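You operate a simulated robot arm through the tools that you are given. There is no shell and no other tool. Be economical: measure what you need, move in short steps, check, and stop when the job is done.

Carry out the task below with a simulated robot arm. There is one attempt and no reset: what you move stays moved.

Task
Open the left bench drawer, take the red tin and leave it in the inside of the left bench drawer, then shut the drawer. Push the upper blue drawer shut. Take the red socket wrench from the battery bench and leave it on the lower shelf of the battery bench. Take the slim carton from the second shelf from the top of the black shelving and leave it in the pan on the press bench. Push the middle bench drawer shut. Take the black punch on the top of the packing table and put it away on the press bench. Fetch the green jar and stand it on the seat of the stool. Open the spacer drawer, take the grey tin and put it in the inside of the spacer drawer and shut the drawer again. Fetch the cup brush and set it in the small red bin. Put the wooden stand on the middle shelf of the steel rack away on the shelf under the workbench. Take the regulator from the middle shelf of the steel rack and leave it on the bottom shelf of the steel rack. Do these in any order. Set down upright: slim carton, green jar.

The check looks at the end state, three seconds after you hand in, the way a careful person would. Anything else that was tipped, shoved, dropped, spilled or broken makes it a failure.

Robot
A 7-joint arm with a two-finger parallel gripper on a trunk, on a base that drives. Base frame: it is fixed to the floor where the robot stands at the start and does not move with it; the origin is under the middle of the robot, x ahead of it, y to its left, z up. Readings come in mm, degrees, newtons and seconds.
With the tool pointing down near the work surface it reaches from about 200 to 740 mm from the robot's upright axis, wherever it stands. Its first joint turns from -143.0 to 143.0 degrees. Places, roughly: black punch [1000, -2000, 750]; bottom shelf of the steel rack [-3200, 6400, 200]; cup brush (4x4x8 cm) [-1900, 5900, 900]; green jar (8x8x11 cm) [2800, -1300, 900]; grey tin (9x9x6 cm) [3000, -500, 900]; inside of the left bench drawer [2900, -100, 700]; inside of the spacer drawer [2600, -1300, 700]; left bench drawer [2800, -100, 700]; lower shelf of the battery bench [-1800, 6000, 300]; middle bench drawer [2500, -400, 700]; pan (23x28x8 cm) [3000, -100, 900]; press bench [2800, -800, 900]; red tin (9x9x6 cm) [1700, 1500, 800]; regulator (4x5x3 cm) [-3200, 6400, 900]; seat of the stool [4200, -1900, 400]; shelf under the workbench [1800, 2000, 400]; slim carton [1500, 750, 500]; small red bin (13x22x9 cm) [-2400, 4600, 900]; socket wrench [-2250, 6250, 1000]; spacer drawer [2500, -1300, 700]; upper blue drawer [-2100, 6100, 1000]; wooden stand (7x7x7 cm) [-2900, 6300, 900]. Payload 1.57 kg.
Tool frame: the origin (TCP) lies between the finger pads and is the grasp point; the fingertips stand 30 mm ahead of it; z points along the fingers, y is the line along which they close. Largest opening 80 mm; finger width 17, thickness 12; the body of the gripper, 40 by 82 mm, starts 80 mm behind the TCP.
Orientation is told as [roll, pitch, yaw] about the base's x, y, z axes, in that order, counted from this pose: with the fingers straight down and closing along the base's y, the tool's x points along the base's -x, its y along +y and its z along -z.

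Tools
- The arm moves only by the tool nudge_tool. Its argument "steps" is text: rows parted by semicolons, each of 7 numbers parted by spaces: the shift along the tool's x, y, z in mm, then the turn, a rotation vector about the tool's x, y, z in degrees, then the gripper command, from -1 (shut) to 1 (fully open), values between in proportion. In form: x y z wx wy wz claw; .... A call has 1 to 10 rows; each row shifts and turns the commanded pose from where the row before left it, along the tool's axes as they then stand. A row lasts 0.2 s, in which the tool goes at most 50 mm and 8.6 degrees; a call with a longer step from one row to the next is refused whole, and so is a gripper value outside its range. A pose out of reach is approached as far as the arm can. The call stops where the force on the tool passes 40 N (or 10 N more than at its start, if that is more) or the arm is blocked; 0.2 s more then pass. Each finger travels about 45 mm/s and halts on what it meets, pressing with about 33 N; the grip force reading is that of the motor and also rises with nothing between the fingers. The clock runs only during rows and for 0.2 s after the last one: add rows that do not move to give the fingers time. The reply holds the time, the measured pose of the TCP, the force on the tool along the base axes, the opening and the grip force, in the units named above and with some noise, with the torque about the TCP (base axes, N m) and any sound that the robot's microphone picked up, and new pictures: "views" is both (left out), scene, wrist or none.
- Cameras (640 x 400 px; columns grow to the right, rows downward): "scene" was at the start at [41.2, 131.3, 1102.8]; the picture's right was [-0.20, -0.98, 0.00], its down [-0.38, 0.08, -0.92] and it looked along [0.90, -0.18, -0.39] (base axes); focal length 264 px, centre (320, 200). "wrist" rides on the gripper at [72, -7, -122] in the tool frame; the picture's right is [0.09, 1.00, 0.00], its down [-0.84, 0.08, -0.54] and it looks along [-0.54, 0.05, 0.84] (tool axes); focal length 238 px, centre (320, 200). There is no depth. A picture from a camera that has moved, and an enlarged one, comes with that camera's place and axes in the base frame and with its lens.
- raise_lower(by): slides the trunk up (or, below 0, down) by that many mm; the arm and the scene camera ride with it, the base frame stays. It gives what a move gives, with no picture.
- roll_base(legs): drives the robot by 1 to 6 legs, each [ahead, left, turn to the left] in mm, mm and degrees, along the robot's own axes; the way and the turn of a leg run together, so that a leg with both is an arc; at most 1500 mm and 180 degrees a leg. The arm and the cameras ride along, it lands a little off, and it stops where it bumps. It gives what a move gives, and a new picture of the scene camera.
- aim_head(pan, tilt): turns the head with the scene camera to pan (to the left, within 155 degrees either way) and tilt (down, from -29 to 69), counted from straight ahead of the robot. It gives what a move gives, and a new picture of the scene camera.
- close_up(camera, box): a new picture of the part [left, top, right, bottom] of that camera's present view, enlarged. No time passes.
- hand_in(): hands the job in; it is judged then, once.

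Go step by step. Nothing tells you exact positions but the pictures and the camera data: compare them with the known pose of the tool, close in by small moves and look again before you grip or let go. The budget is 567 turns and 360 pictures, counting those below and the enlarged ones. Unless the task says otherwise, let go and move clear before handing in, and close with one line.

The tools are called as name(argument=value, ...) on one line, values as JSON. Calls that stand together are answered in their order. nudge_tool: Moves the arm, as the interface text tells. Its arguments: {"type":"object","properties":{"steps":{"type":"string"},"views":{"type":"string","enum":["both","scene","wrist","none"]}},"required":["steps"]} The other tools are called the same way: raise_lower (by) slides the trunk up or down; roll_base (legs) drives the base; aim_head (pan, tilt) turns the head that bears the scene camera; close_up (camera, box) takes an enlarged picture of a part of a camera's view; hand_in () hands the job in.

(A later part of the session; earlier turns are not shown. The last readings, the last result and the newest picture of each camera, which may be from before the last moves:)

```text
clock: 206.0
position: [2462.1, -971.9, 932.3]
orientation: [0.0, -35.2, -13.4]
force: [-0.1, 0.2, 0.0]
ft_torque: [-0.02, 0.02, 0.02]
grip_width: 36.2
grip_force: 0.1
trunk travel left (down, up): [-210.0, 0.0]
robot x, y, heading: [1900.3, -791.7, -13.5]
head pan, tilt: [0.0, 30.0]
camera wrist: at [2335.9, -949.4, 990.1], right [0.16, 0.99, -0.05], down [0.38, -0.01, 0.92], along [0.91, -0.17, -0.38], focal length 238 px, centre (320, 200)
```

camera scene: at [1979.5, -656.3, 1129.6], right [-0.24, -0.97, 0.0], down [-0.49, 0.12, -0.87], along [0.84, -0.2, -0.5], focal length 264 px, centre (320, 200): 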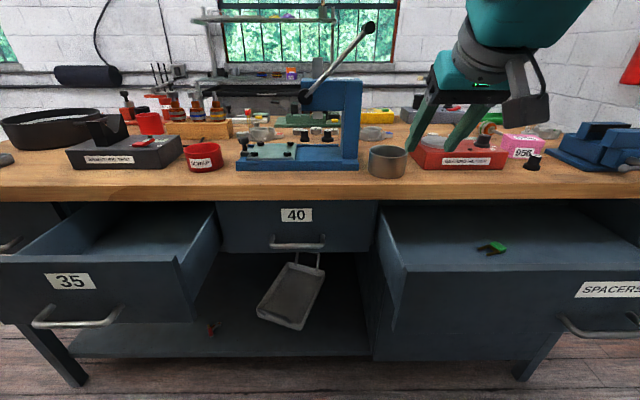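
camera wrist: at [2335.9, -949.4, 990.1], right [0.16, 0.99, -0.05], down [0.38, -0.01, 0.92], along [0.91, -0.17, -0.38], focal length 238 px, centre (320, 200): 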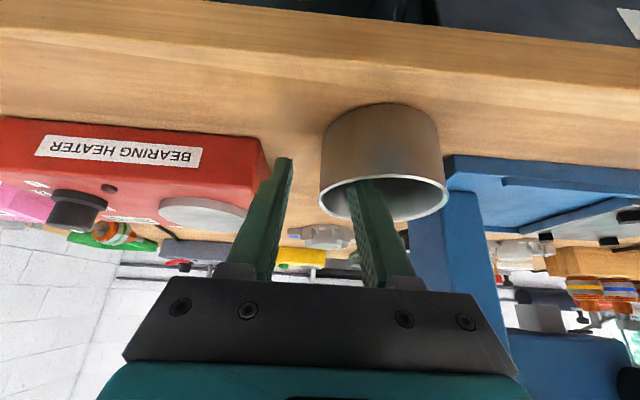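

nudge_tool(steps="0 0 0 0 0 0 -1; 0 0 0 0 0 0 -1; 0 0 0 0 0 0 -1; 0 0 0 0 0 0 -1; 0 0 0 0 0 0 -1; -14 0 -20 0 0 0 -1; -23 0 -33 0 0 0 -1; 0 0 0 0 0 0 -1", views="wrist")

```text
clock: 207.8
position: [2460.6, -973.6, 996.6]
orientation: [0.0, -35.1, -13.4]
force: [1.0, -0.2, 0.2]
ft_torque: [-0.05, 0.02, 0.01]
grip_width: 2.6
grip_force: 23.8
trunk travel left (down, up): [-210.0, 0.0]
robot x, y, heading: [1902.7, -791.1, -13.8]
head pan, tilt: [0.0, 30.0]
camera wrist: at [2334.4, -949.4, 1054.4], right [0.16, 0.99, -0.05], down [0.38, -0.01, 0.92], along [0.91, -0.16, -0.38], focal length 238 px, centre (320, 200)
```

wrist: 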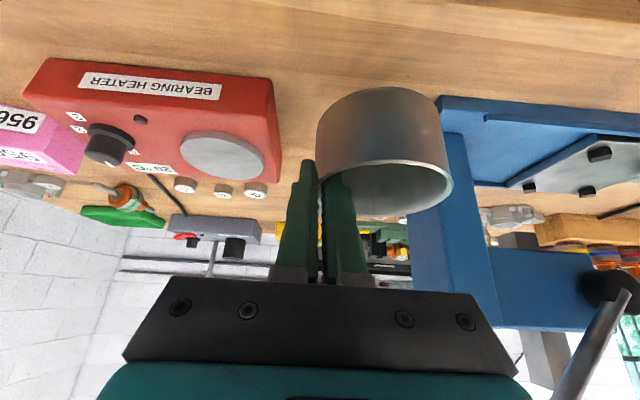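

The tin is held. I'll retract, shift right by base and lower into the open drawer, left of the green item.

nudge_tool(steps="37.5 0 -26.5 0 0 0 -1; 37.5 0 -26.5 0 0 0 -1; 0 0 0 0 0 0 -1", views="none")

roll_base(legs=[[0, -125, 0.2]])

nudge_tool(steps="0 0 0 0 0 0 -1", views="wrist")

```text
clock: 208.6
position: [2372.3, -950.4, 996.3]
orientation: [0.1, -35.0, -13.4]
force: [0.6, -1.3, -0.3]
ft_torque: [-0.02, 0.03, 0.02]
grip_width: 2.5
grip_force: 23.8
trunk travel left (down, up): [-210.0, 0.0]
robot x, y, heading: [1902.3, -794.1, -13.7]
head pan, tilt: [0.0, 30.0]
```

```text
clock: 209.9
position: [2343.4, -1071.6, 996.4]
orientation: [0.0, -35.1, -13.2]
force: [1.1, 0.1, -0.5]
ft_torque: [-0.05, 0.03, -0.02]
grip_width: 2.4
grip_force: 23.5
trunk travel left (down, up): [-210.0, 0.0]
robot x, y, heading: [1872.5, -913.3, -13.4]
head pan, tilt: [0.0, 30.0]
camera scene: at [1949.8, -777.7, 1129.6], right [-0.23, -0.97, 0.0], down [-0.49, 0.12, -0.87], along [0.84, -0.2, -0.5], focal length 264 px, centre (320, 200)
```

scene: 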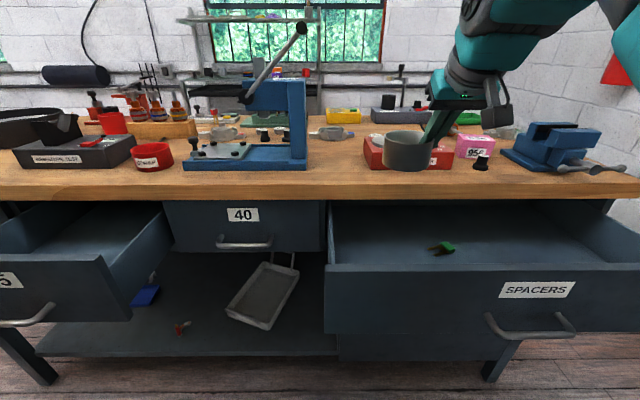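

```text
clock: 210.3
position: [2343.2, -1071.8, 997.1]
orientation: [0.0, -35.1, -13.2]
force: [0.2, -0.1, -1.3]
ft_torque: [-0.05, 0.01, -0.05]
grip_width: 2.5
grip_force: 24.4
trunk travel left (down, up): [-210.0, 0.0]
robot x, y, heading: [1877.9, -916.4, -13.5]
head pan, tilt: [0.0, 30.0]
camera wrist: at [2216.3, -1047.7, 1054.5], right [0.15, 0.99, -0.05], down [0.38, -0.01, 0.92], along [0.91, -0.16, -0.38], focal length 238 px, centre (320, 200)
```

wrist: 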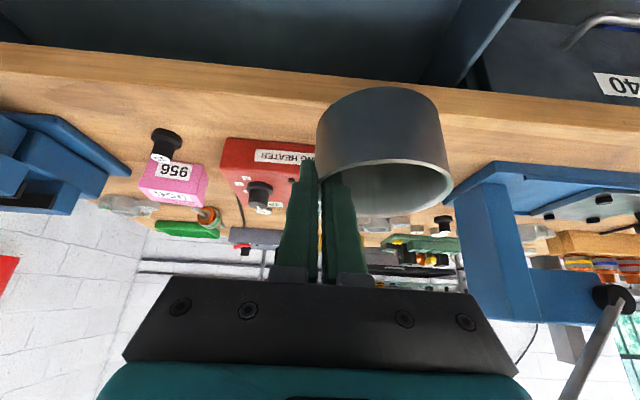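

nudge_tool(steps="13 0 -9 0 0 0 -1; 0 0 0 0 0 0 -1", views="none")

raise_lower(by=-170)

nudge_tool(steps="0 0 0 0 0 0 -1", views="both")

```text
clock: 210.9
position: [2328.5, -1068.3, 995.6]
orientation: [0.0, -35.1, -13.2]
force: [0.9, -0.5, -0.3]
ft_torque: [0.01, 0.0, -0.02]
grip_width: 2.2
grip_force: 23.7
trunk travel left (down, up): [-210.0, 0.0]
robot x, y, heading: [1875.5, -912.0, -13.3]
head pan, tilt: [0.0, 30.0]
```

```text
clock: 212.8
position: [2327.9, -1068.1, 826.6]
orientation: [0.0, -35.1, -13.2]
force: [0.2, -0.3, -0.5]
ft_torque: [0.03, 0.02, -0.01]
grip_width: 2.0
grip_force: 23.4
trunk travel left (down, up): [-40.0, 170.0]
robot x, y, heading: [1873.9, -913.3, -13.4]
head pan, tilt: [0.0, 30.0]
```

```text
clock: 213.2
position: [2327.1, -1067.4, 826.7]
orientation: [0.0, -35.2, -13.1]
force: [-1.0, 0.7, -2.2]
ft_torque: [0.01, 0.07, -0.01]
grip_width: 2.2
grip_force: 23.8
trunk travel left (down, up): [-40.0, 170.0]
robot x, y, heading: [1874.8, -915.4, -13.3]
head pan, tilt: [0.0, 30.0]
camera scene: at [1949.7, -777.7, 959.6], right [-0.23, -0.97, 0.0], down [-0.49, 0.12, -0.87], along [0.84, -0.2, -0.5], focal length 264 px, centre (320, 200)
camera wrist: at [2200.9, -1044.5, 884.3], right [0.15, 0.99, -0.05], down [0.38, -0.01, 0.92], along [0.91, -0.16, -0.38], focal length 238 px, centre (320, 200)
```

scene: 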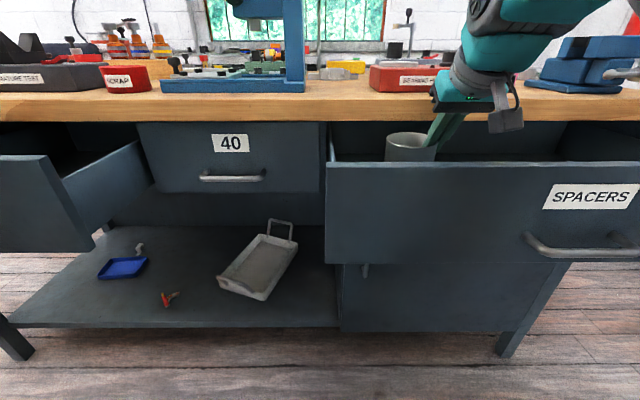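
wrist: 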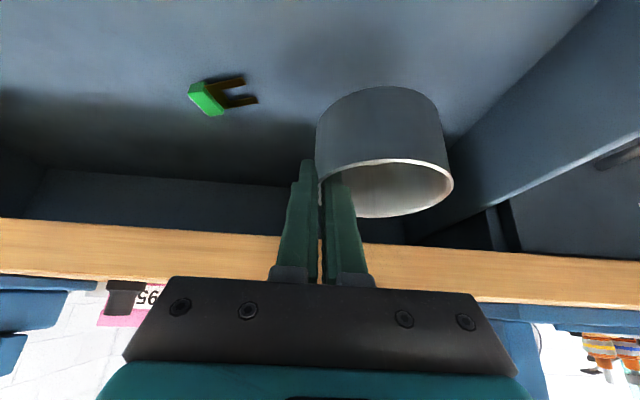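

nudge_tool(steps="-16 0 11.5 0 0 0 -1; -16 0 11.5 0 0 0 -1; 14.4 0 20.4 0 0 0 -1; 14.4 0 20.4 0 0 0 -1; 0 0 0 0 0 0 -1", views="both")

```text
clock: 214.4
position: [2365.8, -1075.9, 777.8]
orientation: [0.0, -35.2, -13.2]
force: [-0.4, 0.7, -0.3]
ft_torque: [-0.03, -0.01, 0.01]
grip_width: 2.0
grip_force: 23.6
trunk travel left (down, up): [-40.0, 170.0]
robot x, y, heading: [1875.1, -913.8, -13.6]
head pan, tilt: [0.0, 30.0]
camera scene: at [1949.8, -777.7, 959.6], right [-0.23, -0.97, 0.0], down [-0.49, 0.12, -0.87], along [0.84, -0.2, -0.5], focal length 264 px, centre (320, 200)
camera wrist: at [2239.0, -1052.8, 834.2], right [0.15, 0.99, -0.05], down [0.38, -0.01, 0.92], along [0.91, -0.16, -0.38], focal length 238 px, centre (320, 200)
```

scene: 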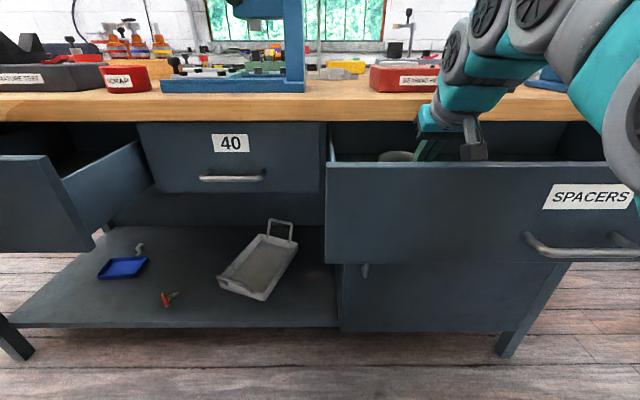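
wrist: 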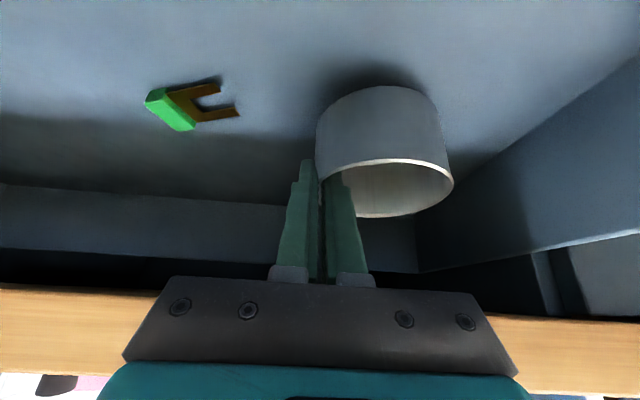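

nudge_tool(steps="2.3 0 3.3 0 0 0 -1; 2.3 0 3.3 0 0 0 -1; 2.3 0 3.3 0 0 0 -1; 2.3 0 3.3 0 0 0 -1; 1.2 0 1.7 0 0 0 -1; 1.2 0 1.7 0 0 0 -1; 0 0 0 0 0 0 -1", views="wrist")

```text
clock: 216.0
position: [2365.5, -1076.8, 756.4]
orientation: [0.0, -35.1, -13.1]
force: [-1.4, -0.2, 3.1]
ft_torque: [0.24, 0.07, 0.1]
grip_width: 2.6
grip_force: 23.9
trunk travel left (down, up): [-40.0, 170.0]
robot x, y, heading: [1875.7, -912.5, -13.4]
head pan, tilt: [0.0, 30.0]
camera wrist: at [2239.0, -1053.5, 813.9], right [0.15, 0.99, -0.05], down [0.38, -0.01, 0.92], along [0.91, -0.16, -0.38], focal length 238 px, centre (320, 200)
```

wrist: 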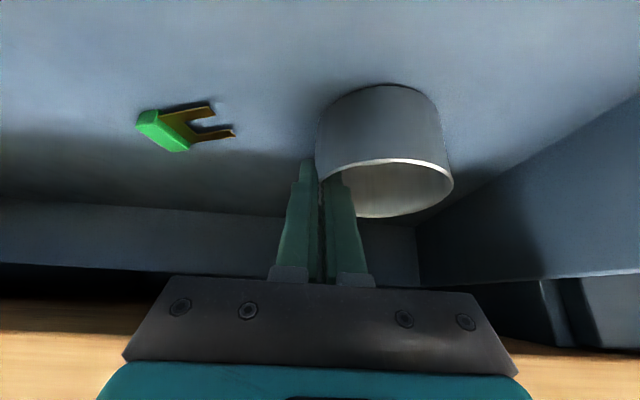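

nudge_tool(steps="1 0 1.5 0 0 0 -1; 0 0 0 0 0 0 -0.4; 0 0 0 0 0 0 -0.4; -11.5 0 -16.4 0 0 0 -0.4; -14 0 -20 0 0 0 -0.4; -23 0 -33 0 0 0 -0.4; -23 0 -33 0 0 0 -0.4; 0 0 0 0 0 0 -0.4", views="both")

```text
clock: 217.8
position: [2364.4, -1076.3, 879.0]
orientation: [0.0, -35.0, -13.3]
force: [-0.5, 0.3, -0.1]
ft_torque: [-0.02, -0.02, 0.02]
grip_width: 24.0
grip_force: 0.1
trunk travel left (down, up): [-40.0, 170.0]
robot x, y, heading: [1873.9, -917.2, -13.6]
head pan, tilt: [0.0, 30.0]
camera scene: at [1949.8, -777.7, 959.6], right [-0.23, -0.97, 0.0], down [-0.49, 0.12, -0.87], along [0.84, -0.2, -0.5], focal length 264 px, centre (320, 200)
camera wrist: at [2237.9, -1052.9, 937.8], right [0.15, 0.99, -0.05], down [0.38, -0.01, 0.92], along [0.91, -0.16, -0.38], focal length 238 px, centre (320, 200)
```

scene: 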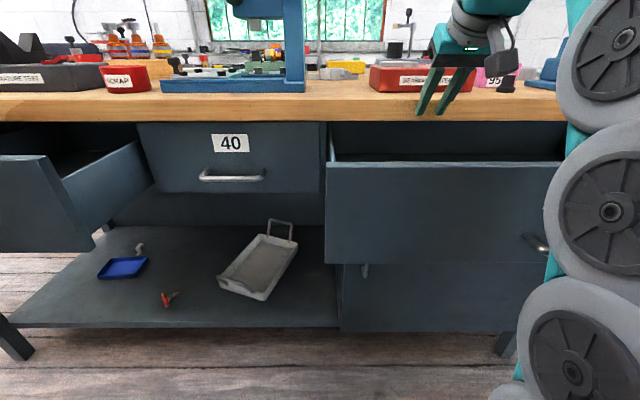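
wrist: 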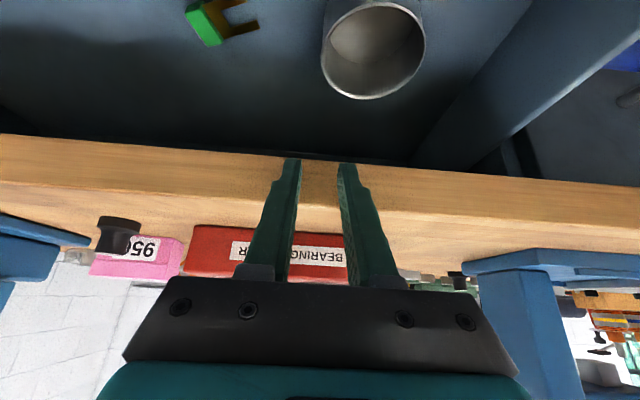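

The tin is in the drawer. Back off, point the closed fingers forward, and push the drawer shut with the base.

roll_base(legs=[[-320, -120, 0]])

nudge_tool(steps="0 0 0 0 -8.5 0 -1; 0 0 0 0 -8.5 0 -1; 0 0 0 0 -8.5 0 -1; 0 0 0 0 -8.5 0 -1; 0 0 0 0 -8.5 0 -1; 35 0 0 0 0 0 -1; 35 0 0 0 0 0 -1; 35 0 0 0 0 0 -1; 0 0 0 0 0 0 -1", views="both")

```text
clock: 220.0
position: [2030.8, -1119.1, 879.9]
orientation: [0.0, -35.2, -12.9]
force: [0.4, 0.0, -0.4]
ft_torque: [0.0, 0.01, 0.01]
grip_width: 24.1
grip_force: 0.0
trunk travel left (down, up): [-40.0, 170.0]
robot x, y, heading: [1543.2, -957.8, -13.1]
head pan, tilt: [0.0, 30.0]
camera scene: at [1614.6, -821.6, 959.6], right [-0.23, -0.97, 0.0], down [-0.49, 0.11, -0.87], along [0.84, -0.2, -0.5], focal length 264 px, centre (320, 200)
```

scene: 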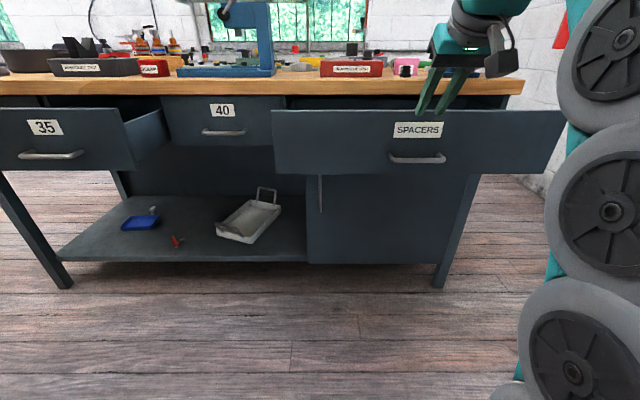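

```text
clock: 222.0
position: [2008.5, -1115.0, 776.9]
orientation: [0.0, -77.6, -12.9]
force: [-0.3, -1.2, -0.5]
ft_torque: [-0.01, 0.01, 0.02]
grip_width: 0.0
grip_force: 21.5
trunk travel left (down, up): [-40.0, 170.0]
robot x, y, heading: [1541.1, -958.6, -13.0]
head pan, tilt: [0.0, 30.0]
camera scene: at [1614.5, -821.6, 959.6], right [-0.23, -0.97, 0.0], down [-0.49, 0.11, -0.87], along [0.84, -0.2, -0.5], focal length 264 px, centre (320, 200)
camera wrist: at [1876.2, -1090.2, 731.9], right [0.2, 0.97, -0.09], down [-0.32, 0.15, 0.93], along [0.92, -0.16, 0.35], focal length 238 px, centre (320, 200)
```

scene: 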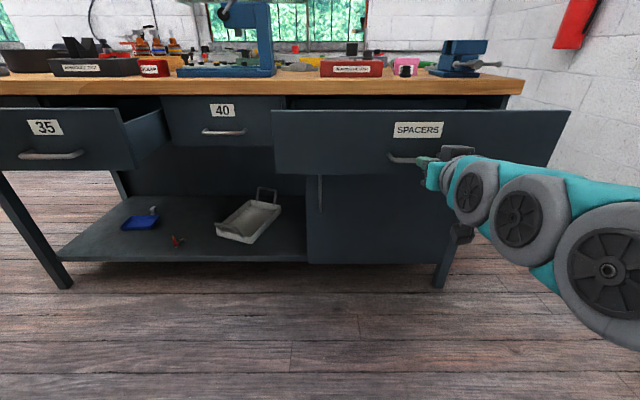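
wrist: 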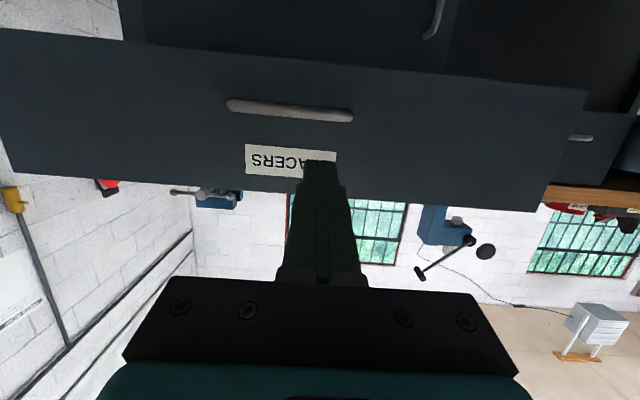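

roll_base(legs=[[325, 0, -0.3]])

```text
clock: 224.2
position: [2324.6, -1189.0, 777.9]
orientation: [0.1, -77.5, -13.1]
force: [0.3, 0.1, 0.2]
ft_torque: [-0.08, 0.01, 0.02]
grip_width: 0.1
grip_force: 21.3
trunk travel left (down, up): [-40.0, 170.0]
robot x, y, heading: [1856.1, -1034.3, -13.2]
head pan, tilt: [0.0, 30.0]
camera scene: at [1929.9, -895.8, 959.6], right [-0.23, -0.97, 0.0], down [-0.49, 0.11, -0.87], along [0.84, -0.2, -0.5], focal length 264 px, centre (320, 200)
```

scene: 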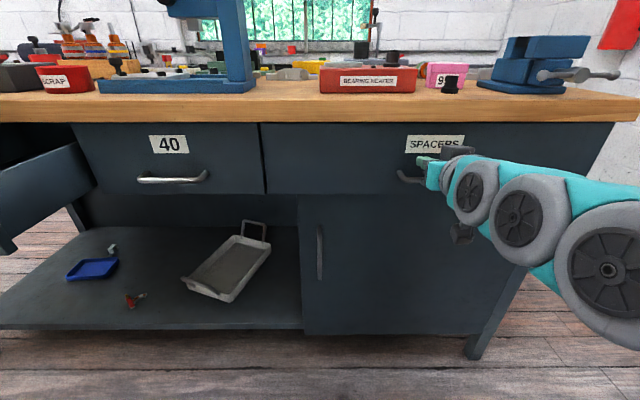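

nudge_tool(steps="-1 0 5 0 0 0 -1; -1 0 5 0 0 0 -1; -1 0 5 0 0 0 -1; -1 0 5 0 0 0 -1; -1 0 5 0 0 0 -1; 0 0 0 0 0 0 -1", views="scene")

```text
clock: 225.6
position: [2346.9, -1195.4, 776.4]
orientation: [0.3, -77.6, -13.2]
force: [-40.3, 7.8, -6.9]
ft_torque: [0.08, 0.08, -0.04]
grip_width: 0.1
grip_force: 21.3
trunk travel left (down, up): [-40.0, 170.0]
robot x, y, heading: [1857.8, -1031.4, -13.1]
head pan, tilt: [0.0, 30.0]
camera scene: at [1928.2, -895.5, 959.6], right [-0.23, -0.97, 0.0], down [-0.49, 0.11, -0.87], along [0.84, -0.2, -0.5], focal length 264 px, centre (320, 200)
```

scene: 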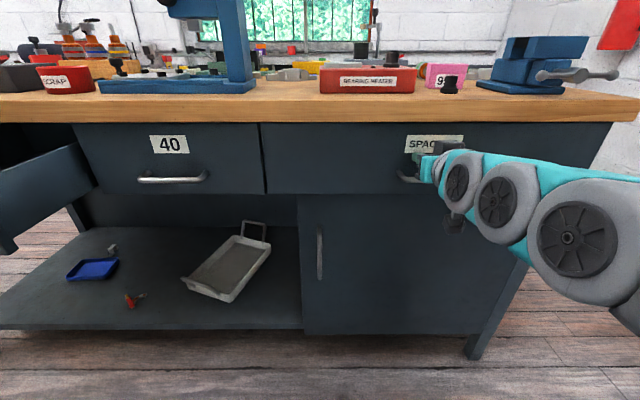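

Spacer drawer is shut. Now the middle drawer (35), same push.

roll_base(legs=[[-290, 0, 0], [0, 860, 0]])

nudge_tool(steps="0 0 0 0 0 0 -1", views="wrist")

```text
clock: 231.7
position: [2255.1, -296.2, 776.1]
orientation: [0.0, -77.6, -13.1]
force: [-0.5, 0.4, -1.0]
ft_torque: [0.02, 0.0, 0.0]
grip_width: 0.0
grip_force: 21.2
trunk travel left (down, up): [-40.0, 170.0]
robot x, y, heading: [1759.1, -139.8, -13.1]
head pan, tilt: [0.0, 30.0]
camera scene: at [1834.7, 2.3, 959.6], right [-0.23, -0.97, 0.0], down [-0.49, 0.11, -0.87], along [0.84, -0.2, -0.5], focal length 264 px, centre (320, 200)
```

scene: 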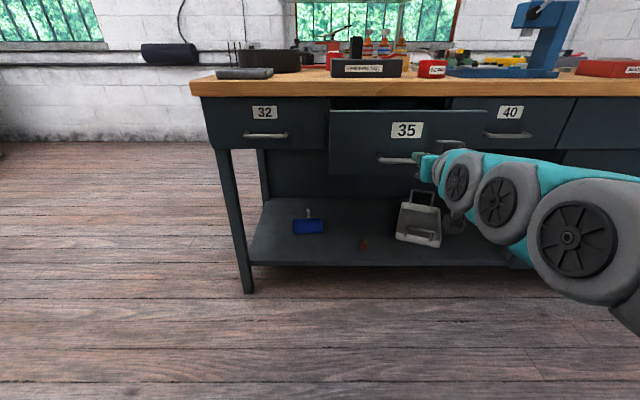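

```text
clock: 232.1
position: [2254.9, -295.2, 775.9]
orientation: [0.1, -77.6, -13.1]
force: [1.0, -0.5, 0.6]
ft_torque: [-0.04, 0.01, -0.06]
grip_width: 0.0
grip_force: 21.6
trunk travel left (down, up): [-40.0, 170.0]
robot x, y, heading: [1759.3, -133.9, -13.1]
head pan, tilt: [0.0, 30.0]
camera wrist: at [2122.4, -271.6, 731.6], right [0.2, 0.98, -0.09], down [-0.32, 0.15, 0.93], along [0.92, -0.16, 0.35], focal length 238 px, centre (320, 200)
```

wrist: 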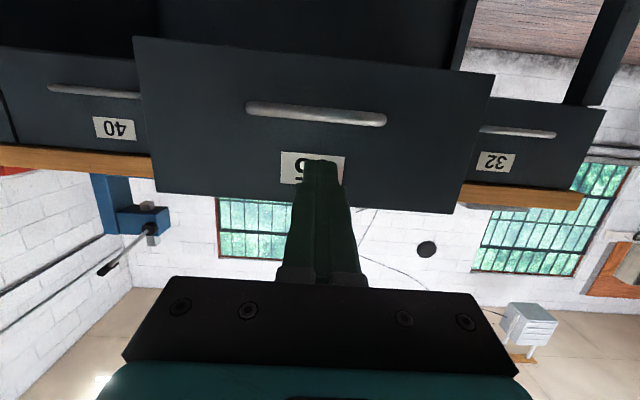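

roll_base(legs=[[285, 0, 0]])

nudge_tool(steps="-1 0 5 0 0 0 -1; -1 0 5 0 0 0 -1; -1 0 5 0 0 0 -1; -1 0 5 0 0 0 -1; -1 0 5 0 0 0 -1; 0 0 0 0 0 0 -1", views="scene")

```text
clock: 234.1
position: [2532.1, -361.1, 776.4]
orientation: [0.1, -77.6, -13.1]
force: [0.3, 0.4, -0.6]
ft_torque: [0.03, 0.01, 0.0]
grip_width: 0.3
grip_force: 21.5
trunk travel left (down, up): [-40.0, 170.0]
robot x, y, heading: [2036.0, -200.0, -13.6]
head pan, tilt: [0.0, 30.0]
camera scene: at [2113.1, -63.1, 959.6], right [-0.23, -0.97, 0.0], down [-0.49, 0.11, -0.87], along [0.84, -0.2, -0.5], focal length 264 px, centre (320, 200)
```

scene: 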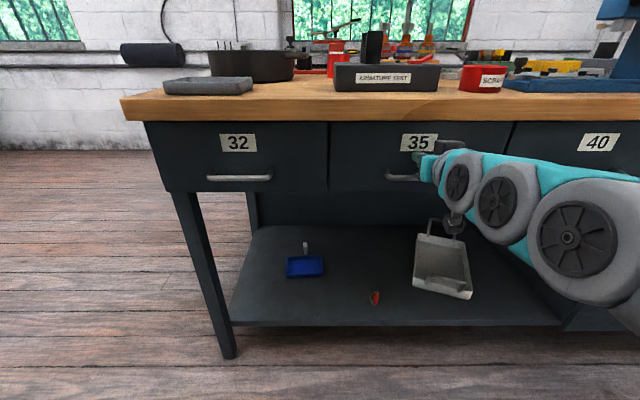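

```text
clock: 234.8
position: [2538.9, -362.8, 777.2]
orientation: [0.1, -77.6, -13.3]
force: [-22.4, 6.4, -0.6]
ft_torque: [-0.11, 0.01, 0.02]
grip_width: 0.0
grip_force: 21.5
trunk travel left (down, up): [-40.0, 170.0]
robot x, y, heading: [2041.5, -200.6, -13.4]
head pan, tilt: [0.0, 30.0]
stopped in row 3: the force on the tool passed its limit at 56 N (the readings are from after the stop); the commanded pose is now the measured one
camera scene: at [2111.7, -62.7, 959.6], right [-0.23, -0.97, 0.0], down [-0.49, 0.11, -0.87], along [0.84, -0.2, -0.5], focal length 264 px, centre (320, 200)
```

scene: 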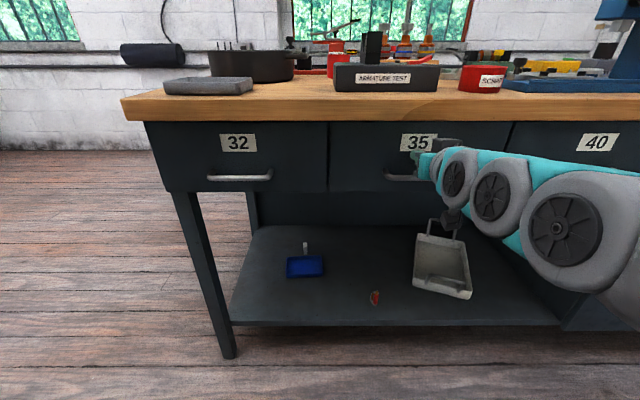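

Middle drawer is shut. Next, open the left drawer (32): back off, shift left and roll the gripper for the bar handle.

roll_base(legs=[[-220, 320, 0]])

nudge_tool(steps="0 0 0 0 0 8.2 0.2; 0 0 0 0 0 8.2 0.2; 0 0 0 0 0 8.2 0.2; 0 0 0 0 0 8.2 0.2; 0 0 0 0 0 8.2 0.2; 0 0 0 0 0 8.2 0.2; 0 0 0 0 0 8.2 0.2; 0 0 0 0 0 8.2 0.2; 0 0 0 0 0 8.2 0.2; 0 0 0 0 0 8.2 0.2", views="none")

nudge_tool(steps="0 0 0 0 0 8 0.2; 0 0 0 6 0 0 0.2; 0 0 0 5 0 0 0.2; 0 -20 0 0 0 0 0.2; 0 -18 0 0 0 0 0.2; 0 0 0 0 0 0 0.2", views="both")

```text
clock: 237.2
position: [2399.5, -5.5, 775.8]
orientation: [0.1, -77.5, -13.2]
force: [-0.5, 0.2, 0.1]
ft_torque: [0.0, 0.01, 0.02]
grip_width: 0.1
grip_force: 21.3
trunk travel left (down, up): [-40.0, 170.0]
robot x, y, heading: [1901.1, 155.2, -13.5]
head pan, tilt: [0.0, 30.0]
camera scene: at [1972.8, 295.2, 959.6], right [-0.23, -0.97, 0.0], down [-0.49, 0.12, -0.87], along [0.84, -0.2, -0.5], focal length 264 px, centre (320, 200)
```

scene: 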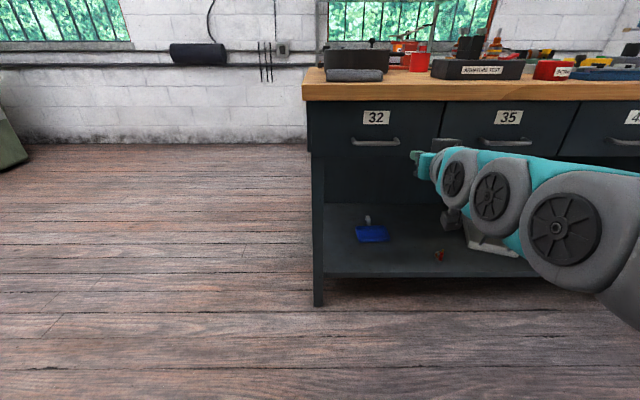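

```text
clock: 239.4
position: [2399.9, -5.8, 775.8]
orientation: [77.4, -7.7, -101.5]
force: [0.4, 0.2, -0.1]
ft_torque: [0.02, 0.03, 0.0]
grip_width: 48.2
grip_force: 0.2
trunk travel left (down, up): [-40.0, 170.0]
robot x, y, heading: [1899.7, 158.9, -13.5]
head pan, tilt: [0.0, 30.0]
```

```text
clock: 240.8
position: [2384.5, -3.1, 739.6]
orientation: [66.5, 0.0, -103.1]
force: [0.0, -0.1, 0.3]
ft_torque: [-0.01, 0.01, 0.0]
grip_width: 47.9
grip_force: 0.0
trunk travel left (down, up): [-40.0, 170.0]
robot x, y, heading: [1896.2, 159.6, -13.4]
head pan, tilt: [0.0, 30.0]
camera scene: at [1972.8, 295.2, 959.6], right [-0.23, -0.97, 0.0], down [-0.49, 0.12, -0.87], along [0.84, -0.2, -0.5], focal length 264 px, centre (320, 200)
camera wrist: at [2290.1, 94.1, 781.0], right [0.41, 0.0, 0.91], down [-0.64, -0.71, 0.29], along [0.65, -0.7, -0.29], focal length 238 px, centre (320, 200)
```

scene: 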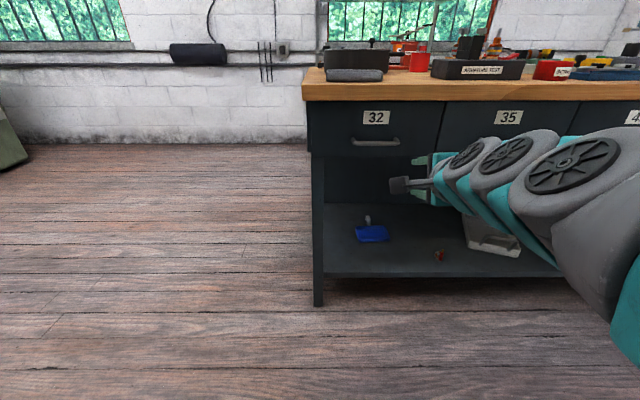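
wrist: 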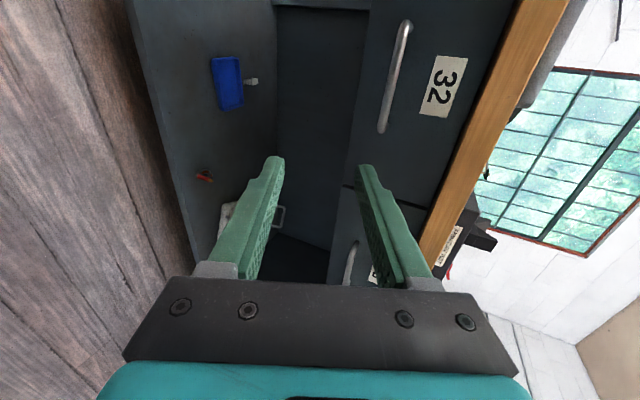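

roll_base(legs=[[185, 42, 0]])

nudge_tool(steps="0 0 0 0 0 0 0.2", views="wrist")

```text
clock: 242.3
position: [2571.1, -2.8, 740.0]
orientation: [66.5, 0.0, -103.2]
force: [-0.4, 0.4, 0.0]
ft_torque: [0.02, -0.02, 0.0]
grip_width: 47.9
grip_force: 0.0
trunk travel left (down, up): [-40.0, 170.0]
robot x, y, heading: [2082.8, 159.9, -13.2]
head pan, tilt: [0.0, 30.0]
camera scene: at [2160.0, 294.3, 959.6], right [-0.23, -0.97, 0.0], down [-0.49, 0.12, -0.87], along [0.84, -0.2, -0.5], focal length 264 px, centre (320, 200)
```

scene: 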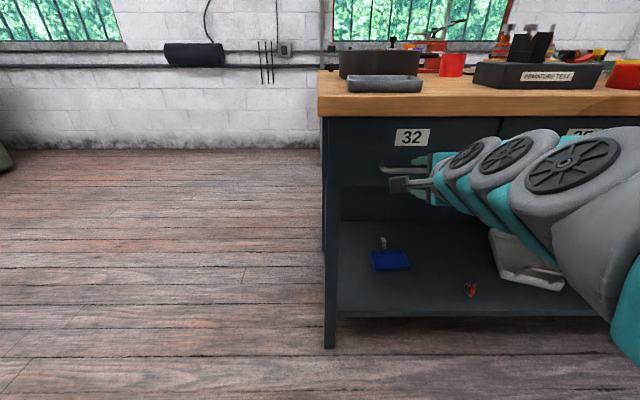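

```text
clock: 242.7
position: [2572.2, -2.9, 739.5]
orientation: [66.5, 0.0, -103.1]
force: [-0.1, 0.2, 0.0]
ft_torque: [0.0, 0.0, -0.01]
grip_width: 47.9
grip_force: 0.0
trunk travel left (down, up): [-40.0, 170.0]
robot x, y, heading: [2086.6, 157.5, -13.5]
head pan, tilt: [0.0, 30.0]
camera wrist: at [2477.1, 93.2, 781.2], right [0.41, 0.0, 0.91], down [-0.64, -0.71, 0.29], along [0.65, -0.7, -0.29], focal length 238 px, centre (320, 200)
```

wrist: 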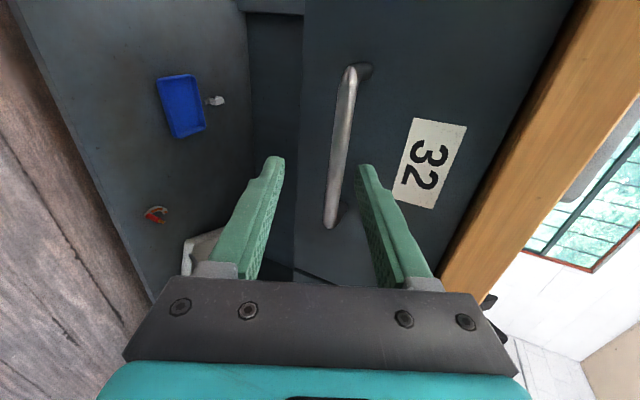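

nudge_tool(steps="0 8 17.4 0 0 0 0.2; 0 8 17.4 0 0 0 0.2; 0 2 4 0 0 0 0.2; 0 0 0 0 0 0 0.2", views="wrist")

```text
clock: 243.6
position: [2609.8, -12.5, 742.9]
orientation: [66.7, 0.0, -103.1]
force: [-24.2, 7.7, 2.5]
ft_torque: [-0.12, -0.47, 0.06]
grip_width: 41.1
grip_force: 0.2
trunk travel left (down, up): [-40.0, 170.0]
robot x, y, heading: [2085.5, 160.8, -13.6]
head pan, tilt: [0.0, 30.0]
stopped in row 4: the force on the tool passed its limit at 43 N (the readings are from after the stop); the commanded pose is now the measured one
camera wrist: at [2516.2, 83.8, 783.8], right [0.4, 0.0, 0.91], down [-0.65, -0.71, 0.28], along [0.65, -0.71, -0.29], focal length 238 px, centre (320, 200)
```

wrist: 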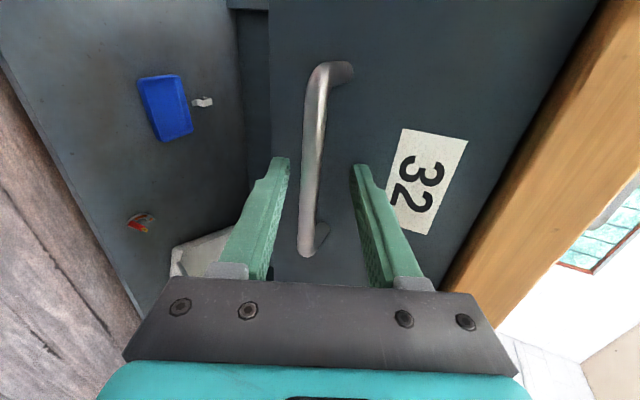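

Bar is between the fingers; back off a touch, close and pull.

nudge_tool(steps="0 -1 -5 0 0 0 0.2; 0 0 0 0 0 0 -1; 0 0 0 0 0 0 -1; 0 0 0 0 0 0 -1; 0 0 0 0 0 0 -1; 0 0 0 0 0 0 -1", views="none")

roll_base(legs=[[-230, 0, 0]])

nudge_tool(steps="0 0 0 0 0 0 0.2; 0 0 0 0 0 0 0.2; 0 0 0 0 0 0 0.2; 0 -8 -20 0 0 0 0.2; 0 -10 -30 0 0 0 0.2; 0 -10 -30 0 0 0 0.2; 0 0 0 0 0 0 0.2", views="scene")

```text
clock: 244.8
position: [2606.0, -11.9, 738.5]
orientation: [66.1, 0.1, -103.1]
force: [-2.8, -0.5, -7.7]
ft_torque: [-0.37, 0.13, -0.39]
grip_width: 11.8
grip_force: 29.2
trunk travel left (down, up): [-40.0, 170.0]
robot x, y, heading: [2082.4, 156.1, -13.7]
head pan, tilt: [0.0, 30.0]
stopped in row 6: the force on the tool passed its limit at 43 N (the readings are from after the stop); the commanded pose is now the measured one
```

```text
clock: 246.5
position: [2385.6, 41.1, 739.3]
orientation: [66.2, 0.1, -103.0]
force: [-6.5, -18.5, -14.9]
ft_torque: [-0.3, 0.19, -0.18]
grip_width: 11.7
grip_force: 29.0
trunk travel left (down, up): [-40.0, 170.0]
robot x, y, heading: [1861.6, 212.6, -13.3]
head pan, tilt: [0.0, 30.0]
camera scene: at [1937.3, 346.6, 959.7], right [-0.23, -0.97, 0.0], down [-0.49, 0.12, -0.87], along [0.84, -0.2, -0.5], focal length 264 px, centre (320, 200)
```

scene: 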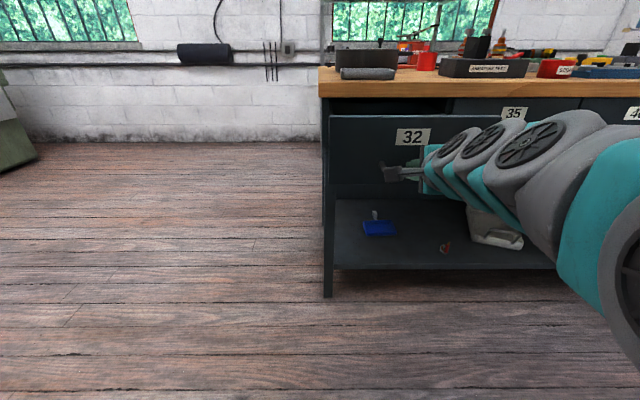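

```text
clock: 248.1
position: [2302.0, 61.6, 746.6]
orientation: [66.1, 0.2, -103.0]
force: [-0.2, -0.2, -0.2]
ft_torque: [0.01, 0.0, 0.02]
grip_width: 48.0
grip_force: 0.1
trunk travel left (down, up): [-40.0, 170.0]
robot x, y, heading: [1862.8, 207.7, -13.4]
head pan, tilt: [0.0, 30.0]
camera scene: at [1937.0, 347.3, 959.6], right [-0.23, -0.97, 0.0], down [-0.49, 0.12, -0.87], along [0.84, -0.2, -0.5], focal length 264 px, centre (320, 200)
```

scene: 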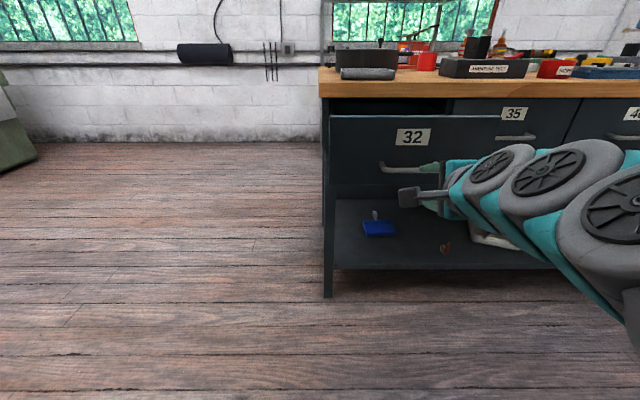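

Drawer 32 is open. Now restore the gripper orientation and look at the black shelving to my left.

roll_base(legs=[[-100, 60, 0]])

raise_lower(by=170)

nudge_tool(steps="0 0 0 -8 0 0 0.2; 0 0 0 -8 0 0 0.2; 0 0 0 0 0 -8.4 0.2; 0 0 0 0 0 -8.4 0.2; 0 0 0 0 0 -8.4 0.2; 0 0 0 0 0 -8.4 0.2; 0 0 0 0 0 -8.4 0.2; 0 0 0 0 0 -8.4 0.2; 0 0 0 0 0 -8.4 0.2; 0 0 0 0 0 -8.4 0.2", views="none")

nudge_tool(steps="0 0 0 0 0 -8.4 0.2; 0 0 0 0 0 -8.4 0.2; 0 0 0 0 0 -6 0.2; 0 0 0 0 8 0 0.2; 0 0 0 0 8 0 0.2; 0 0 0 0 8 0 0.2; 0 0 0 0 8 0 0.2; 0 0 0 0 8 0 0.2; 0 0 0 0 0 0 0.2", views="none")

aim_head(pan=100, tilt=25)

```text
clock: 249.3
position: [2243.9, 117.9, 743.1]
orientation: [65.8, 0.1, -103.3]
force: [-0.8, -0.3, -0.4]
ft_torque: [0.02, 0.01, 0.02]
grip_width: 48.0
grip_force: 0.0
trunk travel left (down, up): [-40.0, 170.0]
robot x, y, heading: [1802.3, 269.2, -13.6]
head pan, tilt: [0.0, 30.0]
stopped in leg 1: the robot was blocked; the commanded pose is now the measured one
camera scene: at [1878.5, 402.6, 956.8], right [-0.28, -0.96, 0.0], down [-0.51, 0.15, -0.85], along [0.81, -0.24, -0.53], focal length 264 px, centre (320, 200)
```

scene: 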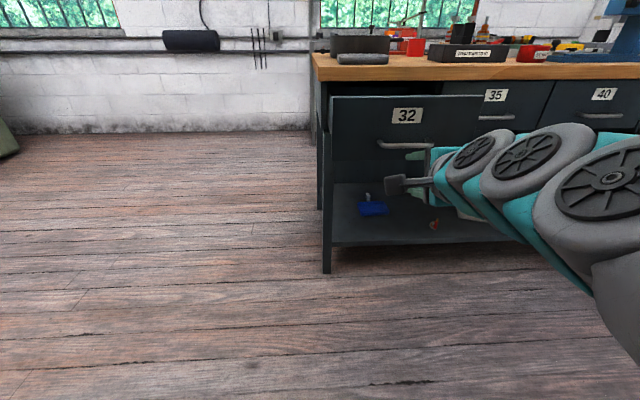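

```text
clock: 251.2
position: [2243.2, 113.6, 912.4]
orientation: [65.6, 0.1, -104.3]
force: [0.6, 0.3, 0.6]
ft_torque: [0.05, -0.01, -0.04]
grip_width: 48.0
grip_force: 0.1
trunk travel left (down, up): [-210.0, 0.0]
robot x, y, heading: [1800.7, 269.6, -14.6]
head pan, tilt: [0.0, 30.0]
```

```text
clock: 253.4
position: [2243.8, 113.8, 911.7]
orientation: [60.6, -64.3, -76.9]
force: [0.4, -0.5, -0.5]
ft_torque: [0.02, -0.01, 0.08]
grip_width: 48.0
grip_force: 0.0
out of reach, approached as far as the arm can: row 2
trunk travel left (down, up): [-210.0, 0.0]
robot x, y, heading: [1799.6, 275.6, -14.3]
head pan, tilt: [0.0, 30.0]
```

```text
clock: 255.4
position: [2244.1, 114.5, 914.0]
orientation: [0.1, -37.6, -14.0]
force: [0.4, 0.5, -0.5]
ft_torque: [-0.07, 0.08, -0.03]
grip_width: 47.8
grip_force: 0.1
trunk travel left (down, up): [-210.0, 0.0]
robot x, y, heading: [1799.5, 274.6, -14.2]
head pan, tilt: [0.0, 30.0]
```

```text
clock: 257.1
position: [2240.5, 115.5, 912.9]
orientation: [-0.2, -37.8, -16.4]
force: [1.6, 1.0, 0.5]
ft_torque: [-0.04, 0.14, -0.04]
grip_width: 48.2
grip_force: 0.0
trunk travel left (down, up): [-210.0, 0.0]
robot x, y, heading: [1803.6, 291.4, -17.0]
head pan, tilt: [100.0, 25.0]
camera scene: at [1898.1, 435.9, 1132.3], right [-0.14, -0.99, 0.0], down [-0.47, 0.07, -0.88], along [0.87, -0.12, -0.47], focal length 264 px, centre (320, 200)
```

scene: 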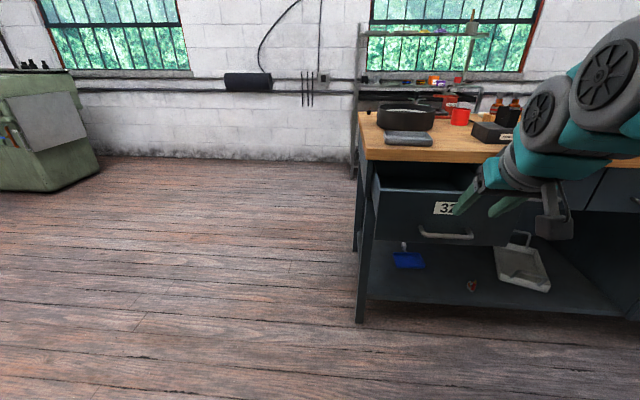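

I bumped something behind me and the head is blocked. Return the head to centre and move forward away.

aim_head(pan=0, tilt=25)

roll_base(legs=[[150, -60, 0]])

aim_head(pan=120, tilt=25)

```text
clock: 258.9
position: [2243.9, 115.0, 913.4]
orientation: [0.2, -37.7, -13.7]
force: [1.1, 0.9, -0.4]
ft_torque: [-0.05, 0.04, -0.08]
grip_width: 47.9
grip_force: 0.0
trunk travel left (down, up): [-210.0, 0.0]
robot x, y, heading: [1800.3, 270.9, -13.9]
head pan, tilt: [0.0, 25.0]
camera scene: at [1881.3, 397.4, 1132.6], right [-0.31, -0.95, 0.0], down [-0.45, 0.15, -0.88], along [0.84, -0.28, -0.47], focal length 264 px, centre (320, 200)
```

scene: 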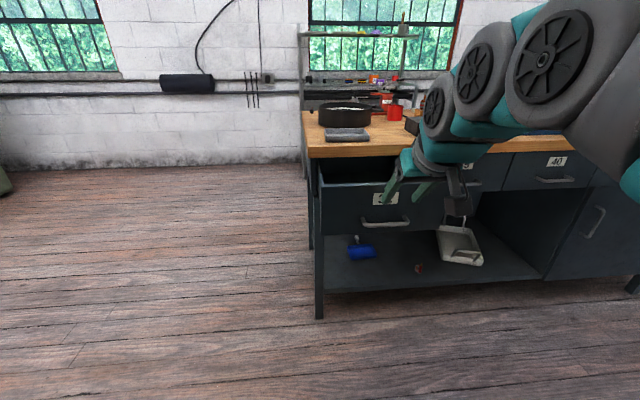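

```text
clock: 260.3
position: [2374.0, 30.9, 916.2]
orientation: [0.2, -38.1, -13.0]
force: [0.7, -0.2, -0.1]
ft_torque: [0.04, 0.01, 0.02]
grip_width: 47.8
grip_force: 0.1
trunk travel left (down, up): [-210.0, 0.0]
robot x, y, heading: [1936.5, 177.3, -13.4]
head pan, tilt: [0.0, 25.0]
camera scene: at [2009.3, 315.2, 1137.6], right [-0.23, -0.97, 0.0], down [-0.41, 0.1, -0.91], along [0.88, -0.21, -0.42], focal length 264 px, centre (320, 200)
```

scene: 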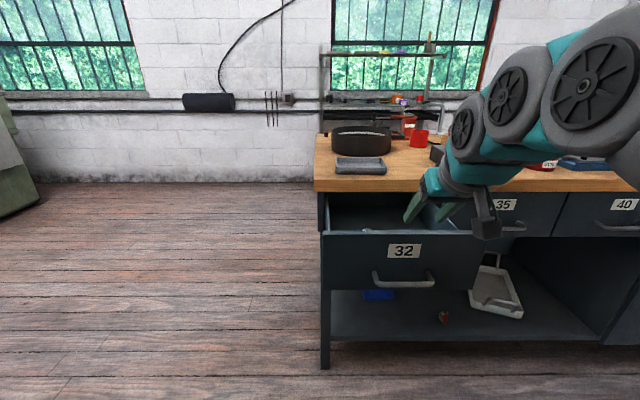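

```text
clock: 262.3
position: [2373.0, 31.1, 914.4]
orientation: [0.0, -38.1, -13.0]
force: [-0.1, 0.3, -0.3]
ft_torque: [0.02, 0.01, -0.01]
grip_width: 47.7
grip_force: 0.0
trunk travel left (down, up): [-210.0, 0.0]
robot x, y, heading: [1929.9, 184.8, -13.3]
head pan, tilt: [120.0, 25.0]
camera scene: at [1893.1, 424.6, 1137.6], right [0.96, 0.29, 0.0], down [0.12, -0.4, -0.91], along [-0.26, 0.87, -0.42], focal length 264 px, centre (320, 200)
```

scene: 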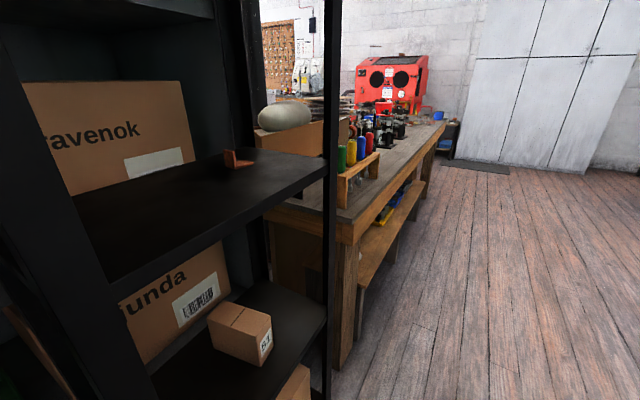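

The black rack (front F≈1476, L≈913–1398) and the workbench beyond are in view. I'll move left of the bench's end, turn around and face the rack.

roll_base(legs=[[200, 550, 0], [130, 0, 0], [0, 0, 90], [0, 0, 90]])

aim_head(pan=0, tilt=30)

```text
clock: 274.3
position: [1935.8, 795.4, 915.2]
orientation: [0.1, -38.1, 168.1]
force: [-0.1, -0.8, -0.5]
ft_torque: [-0.04, 0.02, 0.01]
grip_width: 47.8
grip_force: 0.1
trunk travel left (down, up): [-210.0, 0.0]
robot x, y, heading: [2380.8, 654.0, 168.1]
head pan, tilt: [120.0, 25.0]
camera scene: at [2424.8, 409.1, 1137.6], right [-0.95, -0.31, 0.0], down [-0.13, 0.4, -0.91], along [0.28, -0.86, -0.42], focal length 264 px, centre (320, 200)
```

scene: 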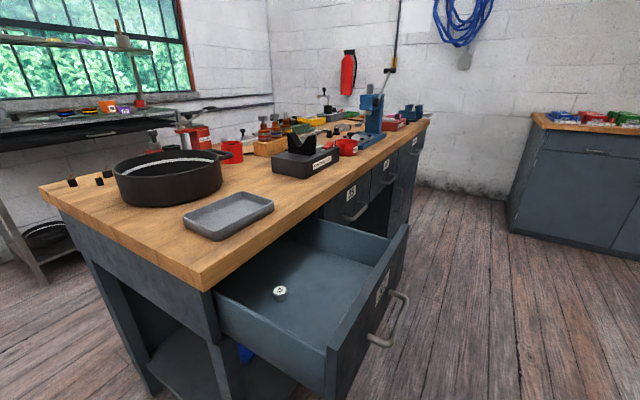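

```text
clock: 276.3
position: [1935.3, 795.7, 915.7]
orientation: [0.2, -38.1, 168.1]
force: [-0.2, 0.4, 0.7]
ft_torque: [0.03, 0.02, 0.0]
grip_width: 47.8
grip_force: 0.1
trunk travel left (down, up): [-210.0, 0.0]
robot x, y, heading: [2377.8, 654.8, 167.8]
head pan, tilt: [0.0, 30.0]
camera scene: at [2308.2, 515.8, 1129.6], right [0.21, 0.98, 0.0], down [0.49, -0.11, -0.87], along [-0.85, 0.18, -0.5], focal length 264 px, centre (320, 200)
```

scene: 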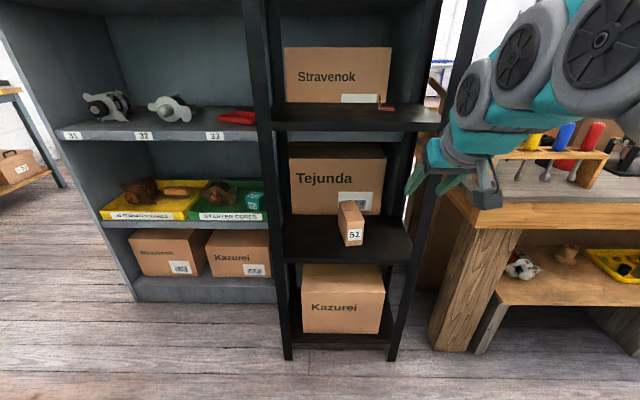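

close_up(camera="scene", box=[270, 140, 430, 270])

```text
3.08 times, centred on (350, 205) of scene
camera zoom: at [2308.2, 515.8, 1129.6], right [0.21, 0.98, 0.0], down [0.49, -0.11, -0.87], along [-0.85, 0.18, -0.5], focal length 814 px, centre (228, 185)
```

zoom: 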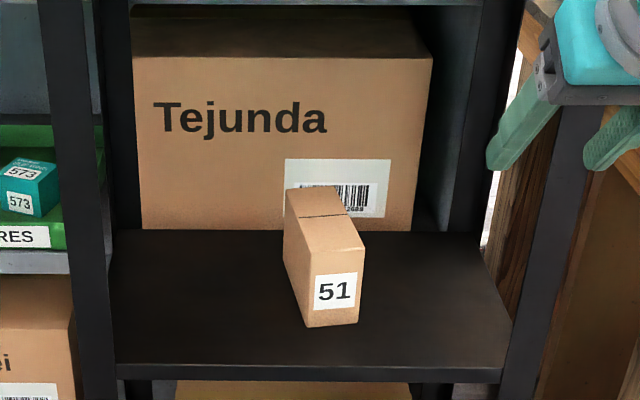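

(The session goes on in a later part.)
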